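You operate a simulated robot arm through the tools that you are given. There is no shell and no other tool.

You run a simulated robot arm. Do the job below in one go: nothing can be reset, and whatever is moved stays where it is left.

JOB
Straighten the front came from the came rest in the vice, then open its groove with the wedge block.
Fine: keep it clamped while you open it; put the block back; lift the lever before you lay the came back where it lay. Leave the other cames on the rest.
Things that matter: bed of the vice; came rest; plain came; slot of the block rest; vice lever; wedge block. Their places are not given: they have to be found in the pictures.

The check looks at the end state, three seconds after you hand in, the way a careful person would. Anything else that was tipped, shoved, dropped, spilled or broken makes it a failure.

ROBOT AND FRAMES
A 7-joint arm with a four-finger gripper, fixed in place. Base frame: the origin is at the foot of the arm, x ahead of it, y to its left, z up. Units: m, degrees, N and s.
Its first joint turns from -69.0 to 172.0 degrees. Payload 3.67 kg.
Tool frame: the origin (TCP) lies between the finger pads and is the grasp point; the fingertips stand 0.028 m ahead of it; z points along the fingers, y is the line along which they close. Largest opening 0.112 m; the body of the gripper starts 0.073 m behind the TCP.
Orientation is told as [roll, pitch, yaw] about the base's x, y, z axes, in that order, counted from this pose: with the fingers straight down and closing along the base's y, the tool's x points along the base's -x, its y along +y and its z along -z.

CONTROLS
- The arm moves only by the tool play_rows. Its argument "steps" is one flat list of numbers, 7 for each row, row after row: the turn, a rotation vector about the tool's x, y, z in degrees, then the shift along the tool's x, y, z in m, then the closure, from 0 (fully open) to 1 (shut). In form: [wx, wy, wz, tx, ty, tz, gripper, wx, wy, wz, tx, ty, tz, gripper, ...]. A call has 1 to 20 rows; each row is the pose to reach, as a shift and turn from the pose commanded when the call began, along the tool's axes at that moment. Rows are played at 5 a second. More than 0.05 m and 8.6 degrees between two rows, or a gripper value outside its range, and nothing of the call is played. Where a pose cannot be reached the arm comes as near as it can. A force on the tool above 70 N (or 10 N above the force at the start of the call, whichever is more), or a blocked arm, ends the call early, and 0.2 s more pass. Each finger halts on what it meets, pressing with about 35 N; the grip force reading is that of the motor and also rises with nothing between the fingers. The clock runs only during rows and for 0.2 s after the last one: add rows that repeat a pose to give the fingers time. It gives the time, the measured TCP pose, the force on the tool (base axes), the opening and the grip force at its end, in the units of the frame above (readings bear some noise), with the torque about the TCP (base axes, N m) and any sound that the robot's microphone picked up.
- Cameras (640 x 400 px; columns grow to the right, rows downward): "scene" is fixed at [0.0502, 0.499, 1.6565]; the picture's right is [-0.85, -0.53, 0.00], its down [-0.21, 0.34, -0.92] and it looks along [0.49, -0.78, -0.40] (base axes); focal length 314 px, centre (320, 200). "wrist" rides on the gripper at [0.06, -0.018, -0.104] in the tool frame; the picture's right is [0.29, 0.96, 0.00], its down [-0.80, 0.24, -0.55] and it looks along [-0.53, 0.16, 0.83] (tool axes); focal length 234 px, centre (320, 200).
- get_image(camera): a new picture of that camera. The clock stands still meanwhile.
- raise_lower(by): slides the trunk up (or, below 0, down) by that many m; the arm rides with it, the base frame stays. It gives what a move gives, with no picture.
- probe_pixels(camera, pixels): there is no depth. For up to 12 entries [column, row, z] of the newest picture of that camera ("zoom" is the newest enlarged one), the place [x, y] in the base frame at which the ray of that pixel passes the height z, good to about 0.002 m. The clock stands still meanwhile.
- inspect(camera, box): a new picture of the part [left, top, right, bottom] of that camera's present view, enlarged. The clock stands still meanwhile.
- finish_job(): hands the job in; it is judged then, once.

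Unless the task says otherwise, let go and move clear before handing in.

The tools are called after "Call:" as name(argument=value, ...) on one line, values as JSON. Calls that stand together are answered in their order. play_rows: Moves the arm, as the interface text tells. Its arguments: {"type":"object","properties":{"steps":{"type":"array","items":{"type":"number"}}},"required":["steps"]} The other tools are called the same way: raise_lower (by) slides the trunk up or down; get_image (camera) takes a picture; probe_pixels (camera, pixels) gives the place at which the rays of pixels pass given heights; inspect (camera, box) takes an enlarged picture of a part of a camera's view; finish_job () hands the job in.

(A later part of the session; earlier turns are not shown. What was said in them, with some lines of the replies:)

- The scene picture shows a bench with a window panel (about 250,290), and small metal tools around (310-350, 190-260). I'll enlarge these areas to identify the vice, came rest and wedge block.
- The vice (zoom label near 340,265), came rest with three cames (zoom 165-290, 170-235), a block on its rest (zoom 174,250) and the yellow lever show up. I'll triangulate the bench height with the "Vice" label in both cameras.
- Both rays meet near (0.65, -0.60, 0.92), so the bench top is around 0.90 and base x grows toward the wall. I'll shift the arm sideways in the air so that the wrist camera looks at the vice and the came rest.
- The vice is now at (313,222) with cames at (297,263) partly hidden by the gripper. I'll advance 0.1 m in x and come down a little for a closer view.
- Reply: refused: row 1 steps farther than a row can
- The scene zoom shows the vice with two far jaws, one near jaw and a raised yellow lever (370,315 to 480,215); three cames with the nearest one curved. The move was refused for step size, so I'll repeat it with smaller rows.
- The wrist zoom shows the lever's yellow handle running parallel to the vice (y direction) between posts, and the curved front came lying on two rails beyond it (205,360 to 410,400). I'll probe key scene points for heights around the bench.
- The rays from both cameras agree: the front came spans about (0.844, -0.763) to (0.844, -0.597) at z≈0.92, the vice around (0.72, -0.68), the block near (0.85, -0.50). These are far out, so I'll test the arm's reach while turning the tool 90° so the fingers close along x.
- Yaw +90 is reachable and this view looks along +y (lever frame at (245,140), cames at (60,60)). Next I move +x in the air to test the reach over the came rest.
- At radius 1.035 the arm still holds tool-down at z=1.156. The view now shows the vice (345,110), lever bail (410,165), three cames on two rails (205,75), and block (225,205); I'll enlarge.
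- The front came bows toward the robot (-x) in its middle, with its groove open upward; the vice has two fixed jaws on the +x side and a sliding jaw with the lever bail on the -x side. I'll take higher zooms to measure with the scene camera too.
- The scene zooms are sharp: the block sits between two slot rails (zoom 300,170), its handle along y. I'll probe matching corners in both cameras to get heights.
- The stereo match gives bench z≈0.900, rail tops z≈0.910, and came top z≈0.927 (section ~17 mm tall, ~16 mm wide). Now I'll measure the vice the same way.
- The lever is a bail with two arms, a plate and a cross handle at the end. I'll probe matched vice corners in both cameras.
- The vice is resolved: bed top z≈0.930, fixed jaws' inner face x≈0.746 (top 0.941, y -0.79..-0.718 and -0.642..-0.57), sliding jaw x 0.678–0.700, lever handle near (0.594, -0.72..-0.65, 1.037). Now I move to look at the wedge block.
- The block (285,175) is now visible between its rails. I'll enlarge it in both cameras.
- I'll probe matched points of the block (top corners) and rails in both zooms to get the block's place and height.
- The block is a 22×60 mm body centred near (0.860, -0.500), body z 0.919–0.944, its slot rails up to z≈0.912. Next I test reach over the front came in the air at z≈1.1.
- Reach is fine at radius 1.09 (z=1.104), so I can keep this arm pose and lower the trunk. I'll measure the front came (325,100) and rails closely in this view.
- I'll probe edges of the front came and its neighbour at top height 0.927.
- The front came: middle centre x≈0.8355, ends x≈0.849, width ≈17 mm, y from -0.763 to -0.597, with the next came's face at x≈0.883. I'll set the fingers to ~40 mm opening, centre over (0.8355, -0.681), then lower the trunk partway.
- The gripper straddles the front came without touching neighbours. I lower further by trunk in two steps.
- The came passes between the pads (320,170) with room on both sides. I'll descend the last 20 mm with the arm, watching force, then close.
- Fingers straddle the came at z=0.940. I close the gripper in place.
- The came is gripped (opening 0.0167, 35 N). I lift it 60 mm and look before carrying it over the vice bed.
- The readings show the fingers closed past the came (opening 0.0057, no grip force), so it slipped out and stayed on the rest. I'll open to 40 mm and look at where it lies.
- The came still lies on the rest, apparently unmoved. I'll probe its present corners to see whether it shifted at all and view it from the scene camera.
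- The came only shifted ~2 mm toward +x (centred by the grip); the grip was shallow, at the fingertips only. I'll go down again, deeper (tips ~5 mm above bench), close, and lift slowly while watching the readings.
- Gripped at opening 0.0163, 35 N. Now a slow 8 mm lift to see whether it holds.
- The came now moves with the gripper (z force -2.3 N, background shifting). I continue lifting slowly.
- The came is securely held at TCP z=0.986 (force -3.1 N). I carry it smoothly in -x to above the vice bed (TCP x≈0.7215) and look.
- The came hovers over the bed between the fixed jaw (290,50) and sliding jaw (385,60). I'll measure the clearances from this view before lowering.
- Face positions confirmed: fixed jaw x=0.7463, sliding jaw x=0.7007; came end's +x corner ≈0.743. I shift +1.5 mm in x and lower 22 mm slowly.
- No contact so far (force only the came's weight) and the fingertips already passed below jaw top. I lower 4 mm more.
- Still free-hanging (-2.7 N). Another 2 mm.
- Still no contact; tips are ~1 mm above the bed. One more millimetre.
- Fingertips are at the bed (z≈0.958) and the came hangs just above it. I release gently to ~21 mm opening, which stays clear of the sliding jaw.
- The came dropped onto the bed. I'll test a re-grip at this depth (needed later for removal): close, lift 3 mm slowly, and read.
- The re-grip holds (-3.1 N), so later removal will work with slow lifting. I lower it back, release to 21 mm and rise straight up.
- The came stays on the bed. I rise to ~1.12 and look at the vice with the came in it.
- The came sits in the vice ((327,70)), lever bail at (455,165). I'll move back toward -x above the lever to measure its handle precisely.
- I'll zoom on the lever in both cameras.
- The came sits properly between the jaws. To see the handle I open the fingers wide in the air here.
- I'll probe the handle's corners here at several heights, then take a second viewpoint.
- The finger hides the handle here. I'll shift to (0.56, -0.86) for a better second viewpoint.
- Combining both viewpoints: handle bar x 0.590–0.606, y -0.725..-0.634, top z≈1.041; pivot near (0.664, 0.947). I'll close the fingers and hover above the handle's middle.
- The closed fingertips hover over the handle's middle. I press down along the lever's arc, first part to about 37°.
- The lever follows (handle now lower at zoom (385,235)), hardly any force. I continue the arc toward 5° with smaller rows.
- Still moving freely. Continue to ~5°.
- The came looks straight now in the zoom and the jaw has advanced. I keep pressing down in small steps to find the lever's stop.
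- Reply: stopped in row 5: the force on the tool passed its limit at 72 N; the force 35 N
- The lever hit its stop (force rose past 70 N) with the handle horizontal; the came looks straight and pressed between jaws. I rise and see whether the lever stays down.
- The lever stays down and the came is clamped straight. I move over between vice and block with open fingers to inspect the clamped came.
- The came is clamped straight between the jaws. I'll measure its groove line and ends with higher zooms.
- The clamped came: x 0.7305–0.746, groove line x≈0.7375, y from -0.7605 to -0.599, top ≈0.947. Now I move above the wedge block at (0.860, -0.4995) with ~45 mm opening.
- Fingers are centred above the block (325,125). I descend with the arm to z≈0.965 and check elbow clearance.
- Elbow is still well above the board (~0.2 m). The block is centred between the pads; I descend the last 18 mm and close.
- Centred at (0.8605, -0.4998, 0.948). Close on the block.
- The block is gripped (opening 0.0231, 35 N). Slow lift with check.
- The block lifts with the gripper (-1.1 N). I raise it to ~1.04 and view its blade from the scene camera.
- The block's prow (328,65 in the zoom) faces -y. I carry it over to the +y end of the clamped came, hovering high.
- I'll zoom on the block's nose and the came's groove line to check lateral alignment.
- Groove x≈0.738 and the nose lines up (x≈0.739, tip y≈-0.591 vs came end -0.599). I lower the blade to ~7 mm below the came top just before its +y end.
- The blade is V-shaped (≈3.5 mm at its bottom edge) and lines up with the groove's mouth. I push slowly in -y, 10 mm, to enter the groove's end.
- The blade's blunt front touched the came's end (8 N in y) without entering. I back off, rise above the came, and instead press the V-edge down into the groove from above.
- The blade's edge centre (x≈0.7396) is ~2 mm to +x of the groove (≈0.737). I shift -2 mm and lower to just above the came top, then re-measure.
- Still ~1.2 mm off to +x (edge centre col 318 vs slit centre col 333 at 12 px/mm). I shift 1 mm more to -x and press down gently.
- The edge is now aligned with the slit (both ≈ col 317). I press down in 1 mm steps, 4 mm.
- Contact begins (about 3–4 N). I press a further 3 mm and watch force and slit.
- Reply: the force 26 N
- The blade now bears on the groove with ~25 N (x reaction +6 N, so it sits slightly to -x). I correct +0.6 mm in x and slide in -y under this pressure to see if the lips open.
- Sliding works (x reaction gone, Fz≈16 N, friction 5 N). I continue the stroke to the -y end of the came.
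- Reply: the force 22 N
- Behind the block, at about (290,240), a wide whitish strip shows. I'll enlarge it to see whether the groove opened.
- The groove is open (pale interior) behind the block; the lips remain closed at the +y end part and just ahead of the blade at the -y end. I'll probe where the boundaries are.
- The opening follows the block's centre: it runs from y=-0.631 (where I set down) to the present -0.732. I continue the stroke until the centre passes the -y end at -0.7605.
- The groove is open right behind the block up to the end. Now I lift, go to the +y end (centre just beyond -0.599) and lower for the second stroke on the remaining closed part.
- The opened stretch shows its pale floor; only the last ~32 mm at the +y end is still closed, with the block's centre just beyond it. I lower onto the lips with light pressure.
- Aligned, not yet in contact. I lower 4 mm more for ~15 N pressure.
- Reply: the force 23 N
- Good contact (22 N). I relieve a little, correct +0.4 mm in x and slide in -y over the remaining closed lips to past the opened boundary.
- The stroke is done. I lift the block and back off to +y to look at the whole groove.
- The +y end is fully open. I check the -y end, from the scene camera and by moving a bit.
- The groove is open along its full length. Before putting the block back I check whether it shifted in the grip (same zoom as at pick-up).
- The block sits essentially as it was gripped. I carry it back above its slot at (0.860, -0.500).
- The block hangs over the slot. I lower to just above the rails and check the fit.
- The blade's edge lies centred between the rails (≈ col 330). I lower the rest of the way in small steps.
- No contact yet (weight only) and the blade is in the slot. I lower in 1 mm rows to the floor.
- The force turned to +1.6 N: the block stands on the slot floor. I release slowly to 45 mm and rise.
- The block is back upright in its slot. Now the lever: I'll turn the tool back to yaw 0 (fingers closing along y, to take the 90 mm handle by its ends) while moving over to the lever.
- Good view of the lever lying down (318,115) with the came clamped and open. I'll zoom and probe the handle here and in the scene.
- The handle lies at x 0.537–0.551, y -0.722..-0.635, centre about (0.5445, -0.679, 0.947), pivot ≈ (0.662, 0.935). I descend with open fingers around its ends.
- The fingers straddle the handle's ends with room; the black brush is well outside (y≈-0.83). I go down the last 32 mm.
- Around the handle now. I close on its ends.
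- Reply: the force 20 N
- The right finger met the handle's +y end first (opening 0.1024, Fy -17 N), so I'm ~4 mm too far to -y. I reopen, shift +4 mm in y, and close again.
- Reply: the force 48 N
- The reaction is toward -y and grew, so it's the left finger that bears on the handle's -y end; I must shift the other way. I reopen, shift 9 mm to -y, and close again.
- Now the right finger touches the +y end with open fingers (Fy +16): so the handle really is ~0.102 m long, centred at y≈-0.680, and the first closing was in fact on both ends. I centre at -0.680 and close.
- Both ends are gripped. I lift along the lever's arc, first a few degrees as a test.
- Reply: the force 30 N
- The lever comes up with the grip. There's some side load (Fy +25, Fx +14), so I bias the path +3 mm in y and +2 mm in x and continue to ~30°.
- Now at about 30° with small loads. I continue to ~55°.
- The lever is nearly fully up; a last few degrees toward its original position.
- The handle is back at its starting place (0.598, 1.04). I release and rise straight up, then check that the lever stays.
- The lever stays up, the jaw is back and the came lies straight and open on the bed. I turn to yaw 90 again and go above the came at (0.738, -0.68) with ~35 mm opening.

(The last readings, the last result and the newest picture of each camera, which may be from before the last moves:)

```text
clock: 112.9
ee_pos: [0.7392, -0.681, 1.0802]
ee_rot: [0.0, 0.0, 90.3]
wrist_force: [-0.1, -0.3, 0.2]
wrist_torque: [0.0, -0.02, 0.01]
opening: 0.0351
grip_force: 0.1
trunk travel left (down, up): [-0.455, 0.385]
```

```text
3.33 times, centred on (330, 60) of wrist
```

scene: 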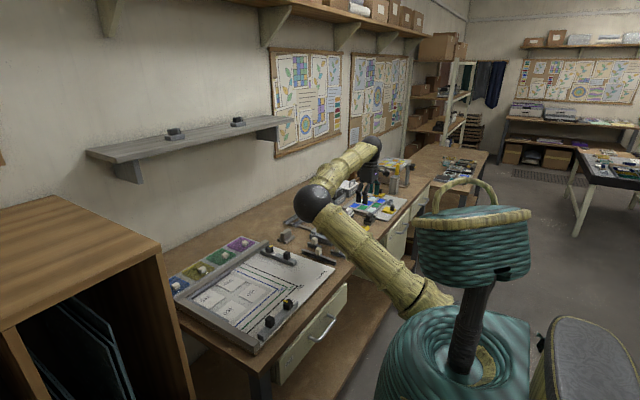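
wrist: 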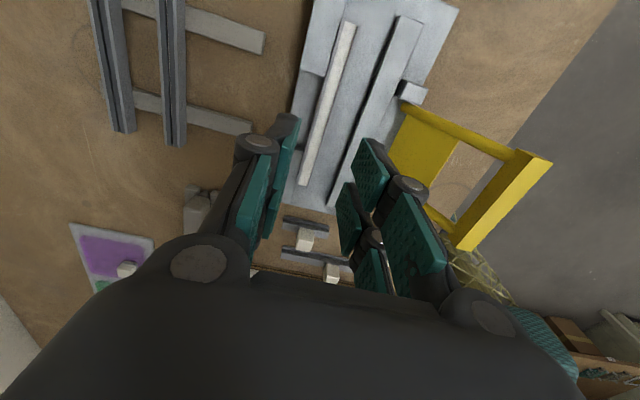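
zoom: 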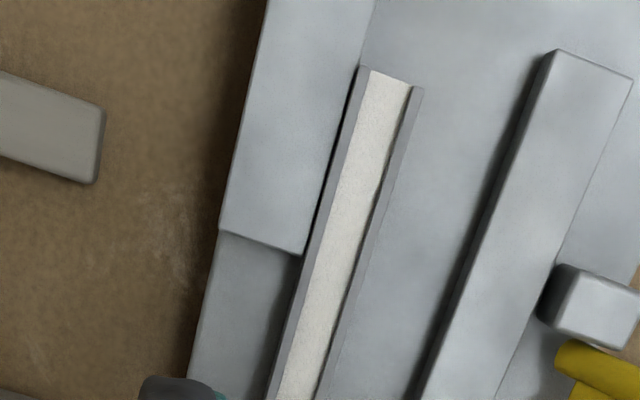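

I'll probe the came's present position before grasping.

Call:
probe_pixels(camera="zoom", pixels=[[362, 67, 0.947], [423, 87, 0.947], [306, 270, 0.947], [363, 270, 0.947], [268, 395, 0.947], [318, 395, 0.947]])

Call:
inspect(camera="wrist", box=[270, 110, 370, 210])

Call:
probe_pixels(camera="zoom", pixels=[[320, 200, 0.947]])

```text
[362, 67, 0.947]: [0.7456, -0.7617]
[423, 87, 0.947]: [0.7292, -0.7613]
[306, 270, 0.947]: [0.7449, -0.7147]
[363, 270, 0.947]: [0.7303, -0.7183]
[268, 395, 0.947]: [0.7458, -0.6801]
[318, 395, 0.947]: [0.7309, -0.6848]
```

```text
4.00 times, centred on (320, 160) of wrist
```

zoom: 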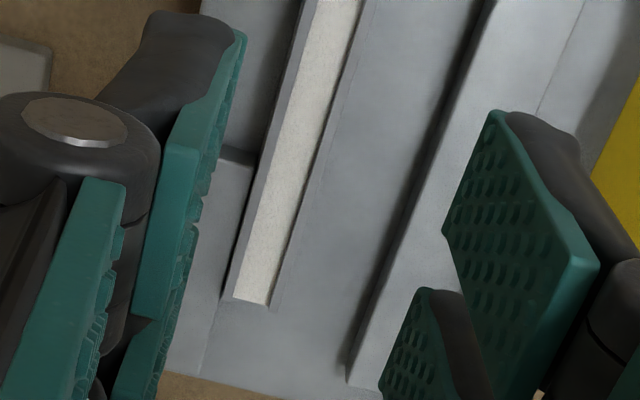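

```text
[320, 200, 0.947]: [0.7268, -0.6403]
```

The came is straight at x 0.730–0.7455, centre 0.7378. I descend over its middle with 35 mm opening.

Call:
play_rows(steps=[0, 0, -0.3, 0, 0.001, 0.035, 0.6875, 0, 0, -0.3, 0, 0.001, 0.07, 0.6875, 0, 0, -0.3, 0, 0.001, 0.1, 0.6875, 0, 0, -0.3, 0, 0.001, 0.112, 0.6875, 0, 0, -0.3, 0, 0.001, 0.117, 0.6875, 0, 0, -0.3, 0, 0.001, 0.117, 0.6875])

Call:
inspect(camera="wrist", box=[220, 80, 440, 280])

```text
clock: 114.3
ee_pos: [0.7378, -0.6809, 0.9643]
ee_rot: [-0.1, 0.0, 90.4]
wrist_force: [0.8, -0.9, 0.4]
wrist_torque: [-0.02, -0.01, 0.0]
opening: 0.0348
grip_force: 0.0
trunk travel left (down, up): [-0.455, 0.385]
```

```text
2.00 times, centred on (330, 180) of wrist
```

zoom: 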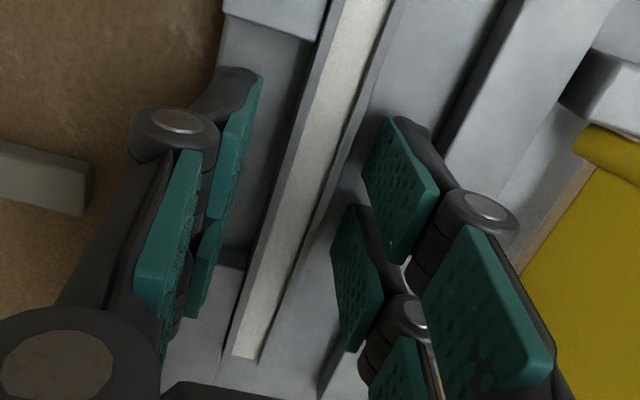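

Aligned. I take out the small yaw error and go down 5 mm more to near the bed.

Call:
play_rows(steps=[0, 0, 0.4, 0, 0, 0.002, 0.6875, 0, 0, 0.4, 0, 0, 0.004, 0.6875, 0, 0, 0.4, 0, 0, 0.005, 0.6875, 0, 0, 0.4, 0, 0, 0.005, 0.6875])

```text
clock: 115.3
ee_pos: [0.7378, -0.6804, 0.9592]
ee_rot: [0.0, -0.1, 90.0]
wrist_force: [0.3, -0.1, -0.6]
wrist_torque: [-0.03, 0.01, 0.01]
opening: 0.0347
grip_force: 0.0
trunk travel left (down, up): [-0.455, 0.385]
```

One more millimetre, then close on the came.

Call:
play_rows(steps=[0, 0, 0, 0, 0, 0.001, 0.6875, 0, 0, 0, 0, 0, 0.001, 0.76, 0, 0, 0, 0, 0, 0.001, 0.82, 0, 0, 0, 0, 0, 0.001, 0.9, 0, 0, 0, 0, 0, 0.001, 1, 0, 0, 0, 0, 0, 0.001, 1])

Call:
inspect(camera="wrist", box=[220, 80, 440, 280])

```text
clock: 116.7
ee_pos: [0.735, -0.6814, 0.9587]
ee_rot: [0.1, -0.1, 89.9]
wrist_force: [-13.2, 4.4, -2.8]
wrist_torque: [0.09, 0.35, 0.24]
opening: 0.017
grip_force: 35.2
trunk travel left (down, up): [-0.455, 0.385]
```

```text
2.00 times, centred on (330, 180) of wrist
```

zoom: 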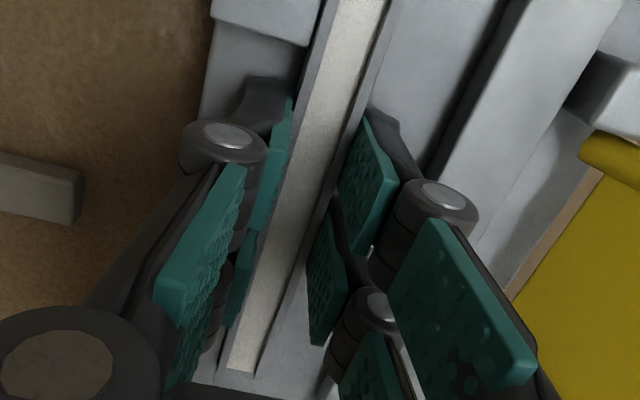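

Gripped (0.017, 35 N); the came is pressed against the fixed jaws (Fx -13). I shift 4 mm to -x to clear them and lift slowly.

Call:
play_rows(steps=[0, 0, 0, 0, 0.002, 0, 1, 0, 0, 0, 0, 0.004, 0, 1, 0, 0, 0, 0, 0.004, -0.001, 1, 0, 0, 0, 0, 0.004, -0.002, 1, 0, 0, 0, 0, 0.004, -0.003, 1, 0, 0, 0, 0, 0.004, -0.004, 1, 0, 0, 0, 0, 0.004, -0.004, 1])

Call:
inspect(camera="wrist", box=[220, 0, 440, 280])

```text
clock: 118.3
ee_pos: [0.7347, -0.6819, 0.9619]
ee_rot: [0.1, 0.0, 90.0]
wrist_force: [0.1, 0.9, -2.5]
wrist_torque: [-0.02, 0.02, 0.02]
opening: 0.0168
grip_force: 35.6
trunk travel left (down, up): [-0.455, 0.385]
```

```text
1.43 times, centred on (330, 140) of wrist
```

zoom: 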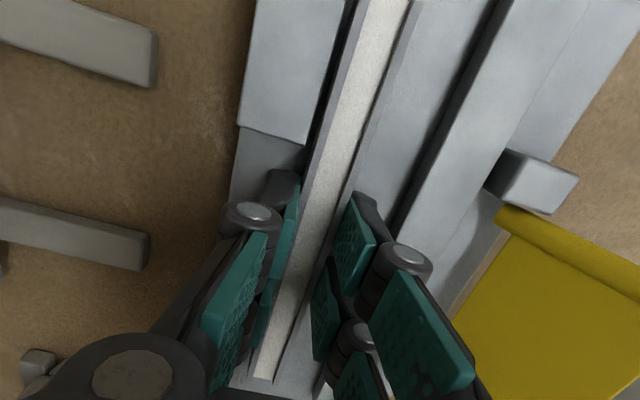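

Free and held (-2.5 N). I lift on gradually to z≈1.0.

Call:
play_rows(steps=[0, 0, 0, 0, 0, -0.002, 1, 0, 0, 0, 0, 0, -0.005, 1, 0, 0, 0, 0, 0, -0.009, 1, 0, 0, 0, 0, 0, -0.014, 1, 0, 0, 0, 0, 0, -0.02, 1, 0, 0, 0, 0, 0, -0.026, 1, 0, 0, 0, 0, 0, -0.032, 1, 0, 0, 0, 0, 0, -0.036, 1, 0, 0, 0, 0, 0, -0.038, 1, 0, 0, 0, 0, 0, -0.038, 1])

Call:
get_image(camera="wrist")

```text
clock: 120.5
ee_pos: [0.7337, -0.6814, 0.9998]
ee_rot: [0.0, 0.1, 89.9]
wrist_force: [-0.2, -0.7, -3.7]
wrist_torque: [-0.01, -0.05, 0.05]
opening: 0.0169
grip_force: 34.8
trunk travel left (down, up): [-0.455, 0.385]
```

```text
taken
```

wrist: 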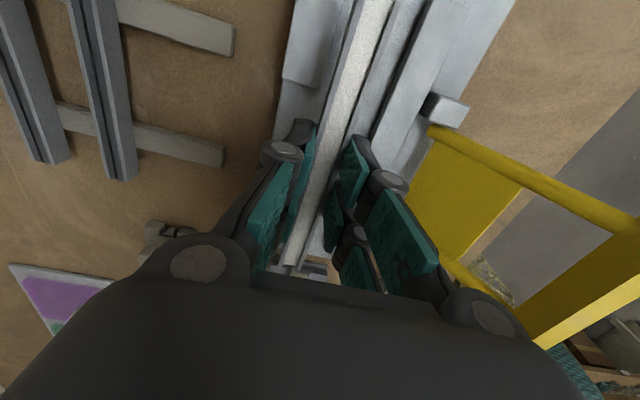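

The came is securely held. I carry it smoothly +104 mm in x to above its place on the rest.

Call:
play_rows(steps=[0, 0, 0, 0, -0.004, 0, 1, 0, 0, 0, -0.0005, -0.014, 0, 1, 0, 0, 0, -0.001, -0.028, 0, 1, 0, 0, 0, -0.001, -0.044, 0, 1, 0, 0, 0, -0.001, -0.06, 0, 1, 0, 0, 0, -0.001, -0.076, 0, 1, 0, 0, 0, -0.001, -0.09, 0, 1, 0, 0, 0, -0.001, -0.1, 0, 1, 0, 0, 0, -0.001, -0.104, 0, 1, 0, 0, 0, -0.001, -0.104, 0, 1])

Call:
get_image(camera="wrist")

Call:
inspect(camera="wrist", box=[210, 0, 410, 130])

```text
clock: 122.7
ee_pos: [0.8389, -0.6802, 0.9992]
ee_rot: [-0.1, 0.0, 90.0]
wrist_force: [-0.2, -0.5, -2.4]
wrist_torque: [0.02, 0.02, 0.01]
opening: 0.0165
grip_force: 34.4
trunk travel left (down, up): [-0.455, 0.385]
```

```text
taken
```

wrist: 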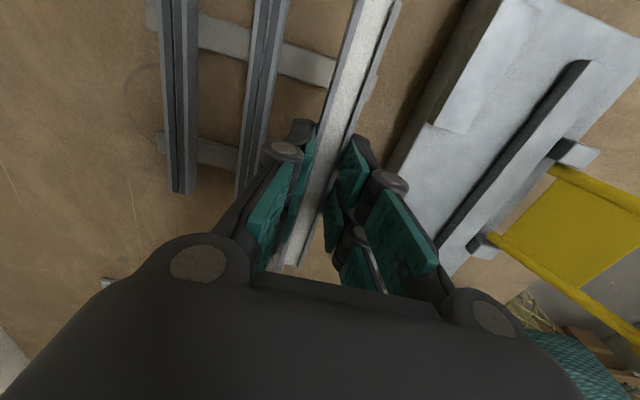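

```text
3.08 times, centred on (310, 65) of wrist
```

zoom: 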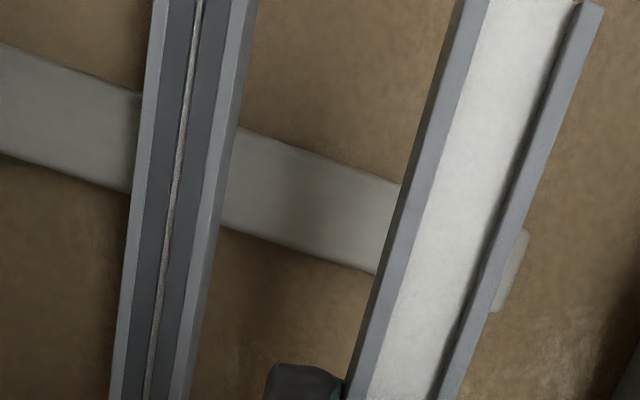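

It hangs over the front place of the rest, parallel to the neighbours. I lower it gradually to just above the rails.

Call:
play_rows(steps=[0, 0, 0, 0, 0, 0.004, 1, 0, 0, 0, 0, 0, 0.012, 1, 0, 0, 0, 0, 0, 0.022, 1, 0, 0, 0, 0, 0, 0.032, 1, 0, 0, 0, 0, 0, 0.042, 1, 0, 0, 0, 0, 0, 0.05, 1, 0, 0, 0, 0, 0, 0.055, 1, 0, 0, 0, 0, 0, 0.055, 1])

Call:
get_image(camera="wrist")

```text
clock: 124.5
ee_pos: [0.8389, -0.6804, 0.9443]
ee_rot: [0.0, 0.1, 90.0]
wrist_force: [0.4, -0.5, -2.5]
wrist_torque: [-0.02, 0.02, 0.04]
opening: 0.017
grip_force: 35.0
trunk travel left (down, up): [-0.455, 0.385]
```

```text
taken
```

wrist: 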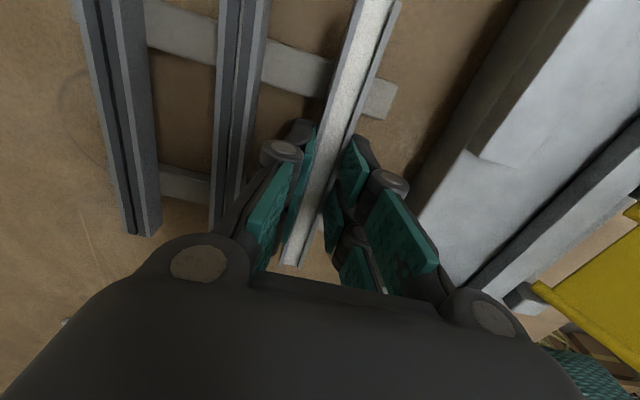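

Still hanging free at 0.944. I lower in 1 mm rows to touch the rails.

Call:
play_rows(steps=[0, 0, 0, 0, 0, 0.001, 1, 0, 0, 0, 0, 0, 0.002, 1, 0, 0, 0, 0, 0, 0.003, 1, 0, 0, 0, 0, 0, 0.004, 1, 0, 0, 0, 0, 0, 0.004, 1])

```text
clock: 125.7
ee_pos: [0.8382, -0.6799, 0.9407]
ee_rot: [0.0, 0.0, 90.1]
wrist_force: [0.6, -0.4, -1.4]
wrist_torque: [0.0, 0.0, -0.01]
opening: 0.0169
grip_force: 34.7
trunk travel left (down, up): [-0.455, 0.385]
```

Call:
play_rows(steps=[0, 0, 0, 0, 0, 0.001, 1, 0, 0, 0, 0, 0, 0.002, 1, 0, 0, 0, 0, 0, 0.002, 1])

```text
clock: 126.5
ee_pos: [0.8383, -0.6805, 0.9394]
ee_rot: [-0.1, 0.1, 90.0]
wrist_force: [1.6, -1.4, 5.1]
wrist_torque: [0.4, -0.04, -0.14]
opening: 0.0167
grip_force: 35.0
trunk travel left (down, up): [-0.455, 0.385]
```

Contact with the rails (+5 N). I ease up half a millimetre and release slowly to 35 mm, then rise straight.

Call:
play_rows(steps=[0, 0, 0, 0, 0, -0.0008, 1, 0, 0, 0, 0, 0, -0.0008, 0.85, 0, 0, 0, 0, 0, -0.0008, 0.82, 0, 0, 0, 0, 0, -0.0008, 0.76, 0, 0, 0, 0, 0, -0.0008, 0.6875, 0, 0, 0, 0, 0, -0.0008, 0.6875, 0, 0, 0, 0, 0, -0.006, 0.6875, 0, 0, 0, 0, 0, -0.02, 0.6875, 0, 0, 0, 0, 0, -0.05, 0.6875, 0, 0, 0, 0, 0, -0.09, 0.6875, 0, 0, 0, 0, 0, -0.13, 0.6875, 0, 0, 0, 0, 0, -0.15, 0.6875, 0, 0, 0, 0, 0, -0.15, 0.6875])

Call:
get_image(camera="wrist")

Call:
inspect(camera="wrist", box=[200, 0, 380, 200])

Call:
get_image(camera="scene")

```text
clock: 129.3
ee_pos: [0.8377, -0.6801, 1.089]
ee_rot: [0.0, 0.0, 90.0]
wrist_force: [0.0, 0.5, 0.4]
wrist_torque: [0.01, 0.01, 0.01]
opening: 0.0349
grip_force: 0.0
trunk travel left (down, up): [-0.455, 0.385]
```

```text
taken
```

wrist: 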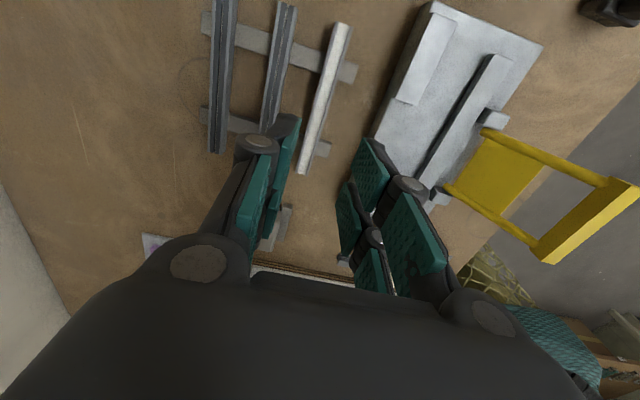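

```text
2.00 times, centred on (290, 100) of wrist
```

zoom: 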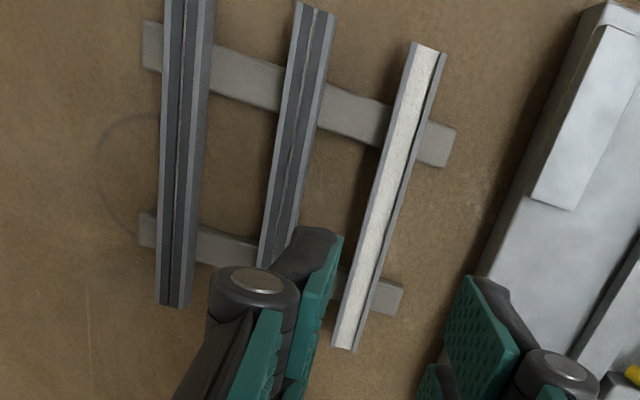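

```text
taken
```

scene: 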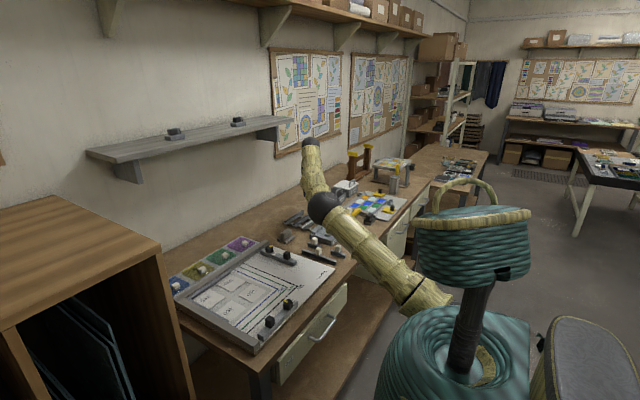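

The came is back on the rest, straight and open. I verify its place and the state of all objects with a few probes and views.

Call:
inspect(camera="wrist", box=[200, 0, 380, 200])

Call:
probe_pixels(camera="zoom", pixels=[[413, 44, 0.927], [446, 53, 0.927], [332, 345, 0.927], [353, 351, 0.927], [375, 195, 0.927], [404, 200, 0.927]])

Call:
inspect(camera="scene", box=[270, 190, 366, 250])

```text
2.00 times, centred on (290, 100) of wrist
```

zoom: 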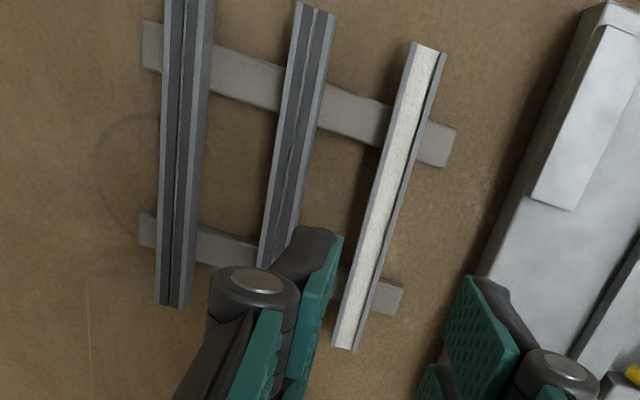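

```text
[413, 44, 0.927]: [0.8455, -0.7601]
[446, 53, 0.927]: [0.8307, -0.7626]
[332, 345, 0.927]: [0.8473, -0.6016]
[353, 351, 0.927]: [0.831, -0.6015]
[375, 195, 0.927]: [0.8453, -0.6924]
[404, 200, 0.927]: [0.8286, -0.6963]
```

```text
6.67 times, centred on (318, 220) of scene
```

zoom: 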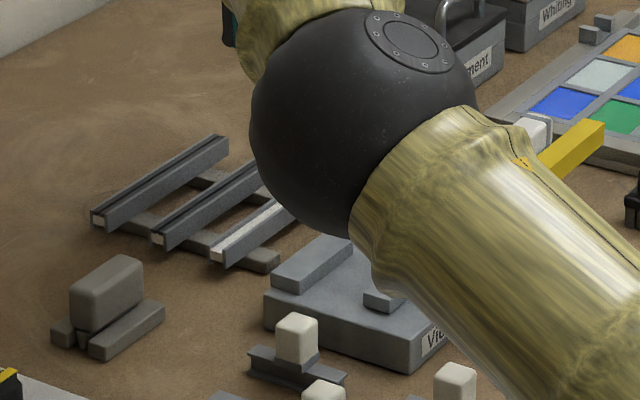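

The came lies at x≈0.838, y -0.761..-0.6015, parallel to the others, and the block stands in its slot. I raise the trunk back and withdraw the arm for an unobstructed final look.

Call:
raise_lower(by=0.145)

Call:
play_rows(steps=[0, 0, 0, 0, 0.045, 0, 0.6, 0, 0, 0, 0, 0.09, 0, 0.5, 0, 0, 0, 0, 0.135, 0, 0.4, 0, 0, 0, 0, 0.18, 0, 0.3, 0, 0, 0, 0, 0.225, 0, 0.2, 0, 0, 0, 0, 0.27, 0, 0.1, 0, 0, 0, 0, 0.315, 0, 0, 0, 0, 0, 0, 0.36, 0, 0, 0, 0, 0, 0, 0.4, 0, 0, 0, 0, 0, 0, 0.4, 0, 0])

Call:
get_image(camera="scene")

Call:
inspect(camera="scene", box=[270, 190, 366, 250])

Call:
get_image(camera="wrist")

```text
clock: 131.0
ee_pos: [0.8377, -0.6801, 1.2351]
ee_rot: [0.0, 0.1, 90.0]
wrist_force: [-0.3, 0.2, 0.5]
wrist_torque: [-0.01, 0.02, -0.02]
opening: 0.0349
grip_force: 0.0
trunk travel left (down, up): [-0.6, 0.24]
```

```text
clock: 133.2
ee_pos: [0.4374, -0.6791, 1.2334]
ee_rot: [-0.1, 0.1, 90.0]
wrist_force: [0.0, 0.0, 0.8]
wrist_torque: [-0.02, 0.03, -0.02]
opening: 0.1118
grip_force: 0.1
trunk travel left (down, up): [-0.6, 0.24]
```

```text
taken
```

scene: 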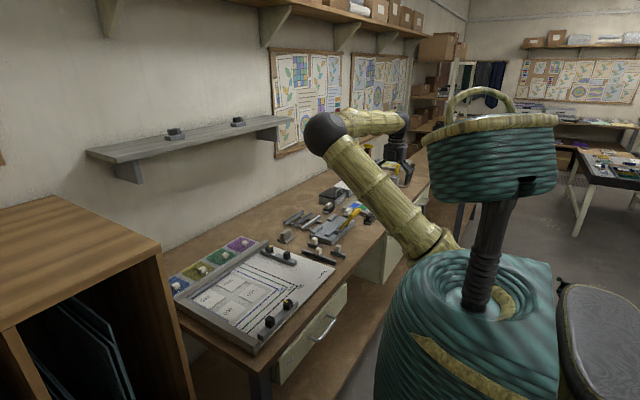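

```text
6.67 times, centred on (318, 220) of scene
```

zoom: 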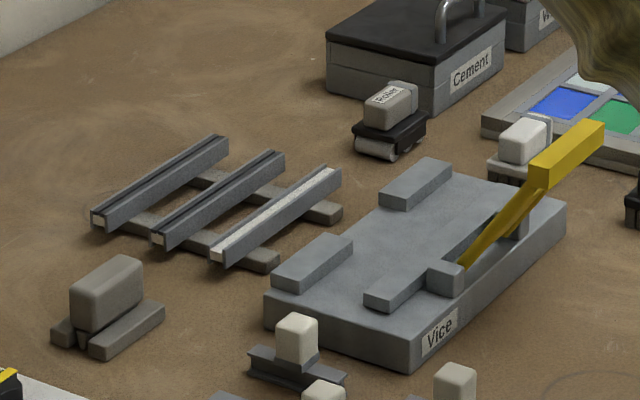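

```text
taken
```

wrist: 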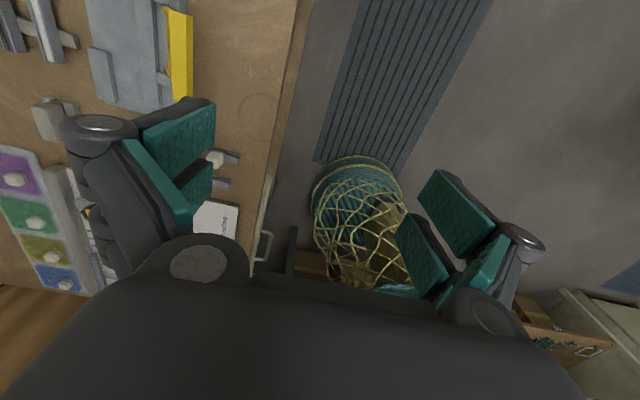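

All looks in place: came straight and open on the rest, lever up, jaw back. One closer look at the block in its slot compared with the start.

Call:
inspect(camera="scene", box=[264, 222, 312, 252])

Call:
inspect(camera="scene", box=[290, 200, 400, 280])

```text
13.33 times, centred on (288, 237) of scene
```

zoom: 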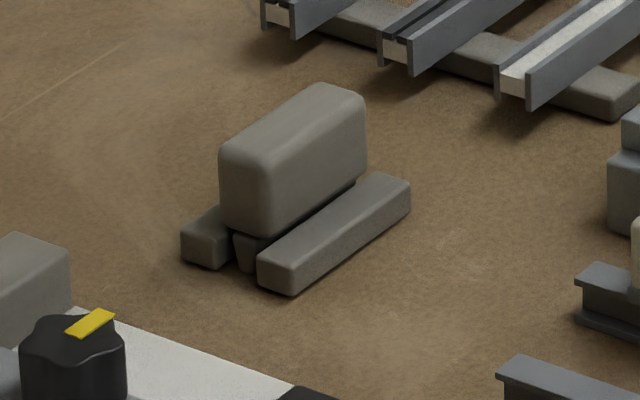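

```text
5.00 times, centred on (345, 240) of scene
```

zoom: 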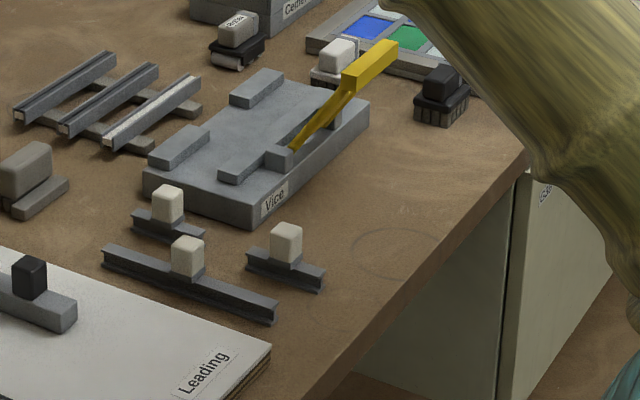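

The block stands exactly as at the start, the other cames and tools are undisturbed, the lever is up and the gripper is empty and clear. I hand the job in.

Call:
finish_job()

```text
The job is handed in.
```

I handed the job in. The front came is straight, its groove is open along the full length, and it is back in its place on the rest.

- **Came:** I clamped it in the vice with the lever, which straightened it, and kept it clamped while opening the groove. It now lies at x ≈ 0.838, y from -0.761 to -0.601. That is within about 2 mm of where its middle lay, and it is parallel to the other two.
- **Groove:** One stroke of the wedge block left about 32 mm closed at the +y end, so I did a second stroke there.
- **Wedge block:** It stands in its slot and looks the same as at the start.
- **Vice:** I lifted the lever before taking the came out. It has stayed up, and the sliding jaw is back.
- **Other items:** The two other cames and the tools on the bench look undisturbed.

Two things went less cleanly:

- **First grip on the came:** It was too shallow and slipped, which moved the came about 2 mm on the rest. It did not fall.
- **First push with the block:** It met the came's end without entering (about 8 N). I backed off and pressed the block in from above instead.
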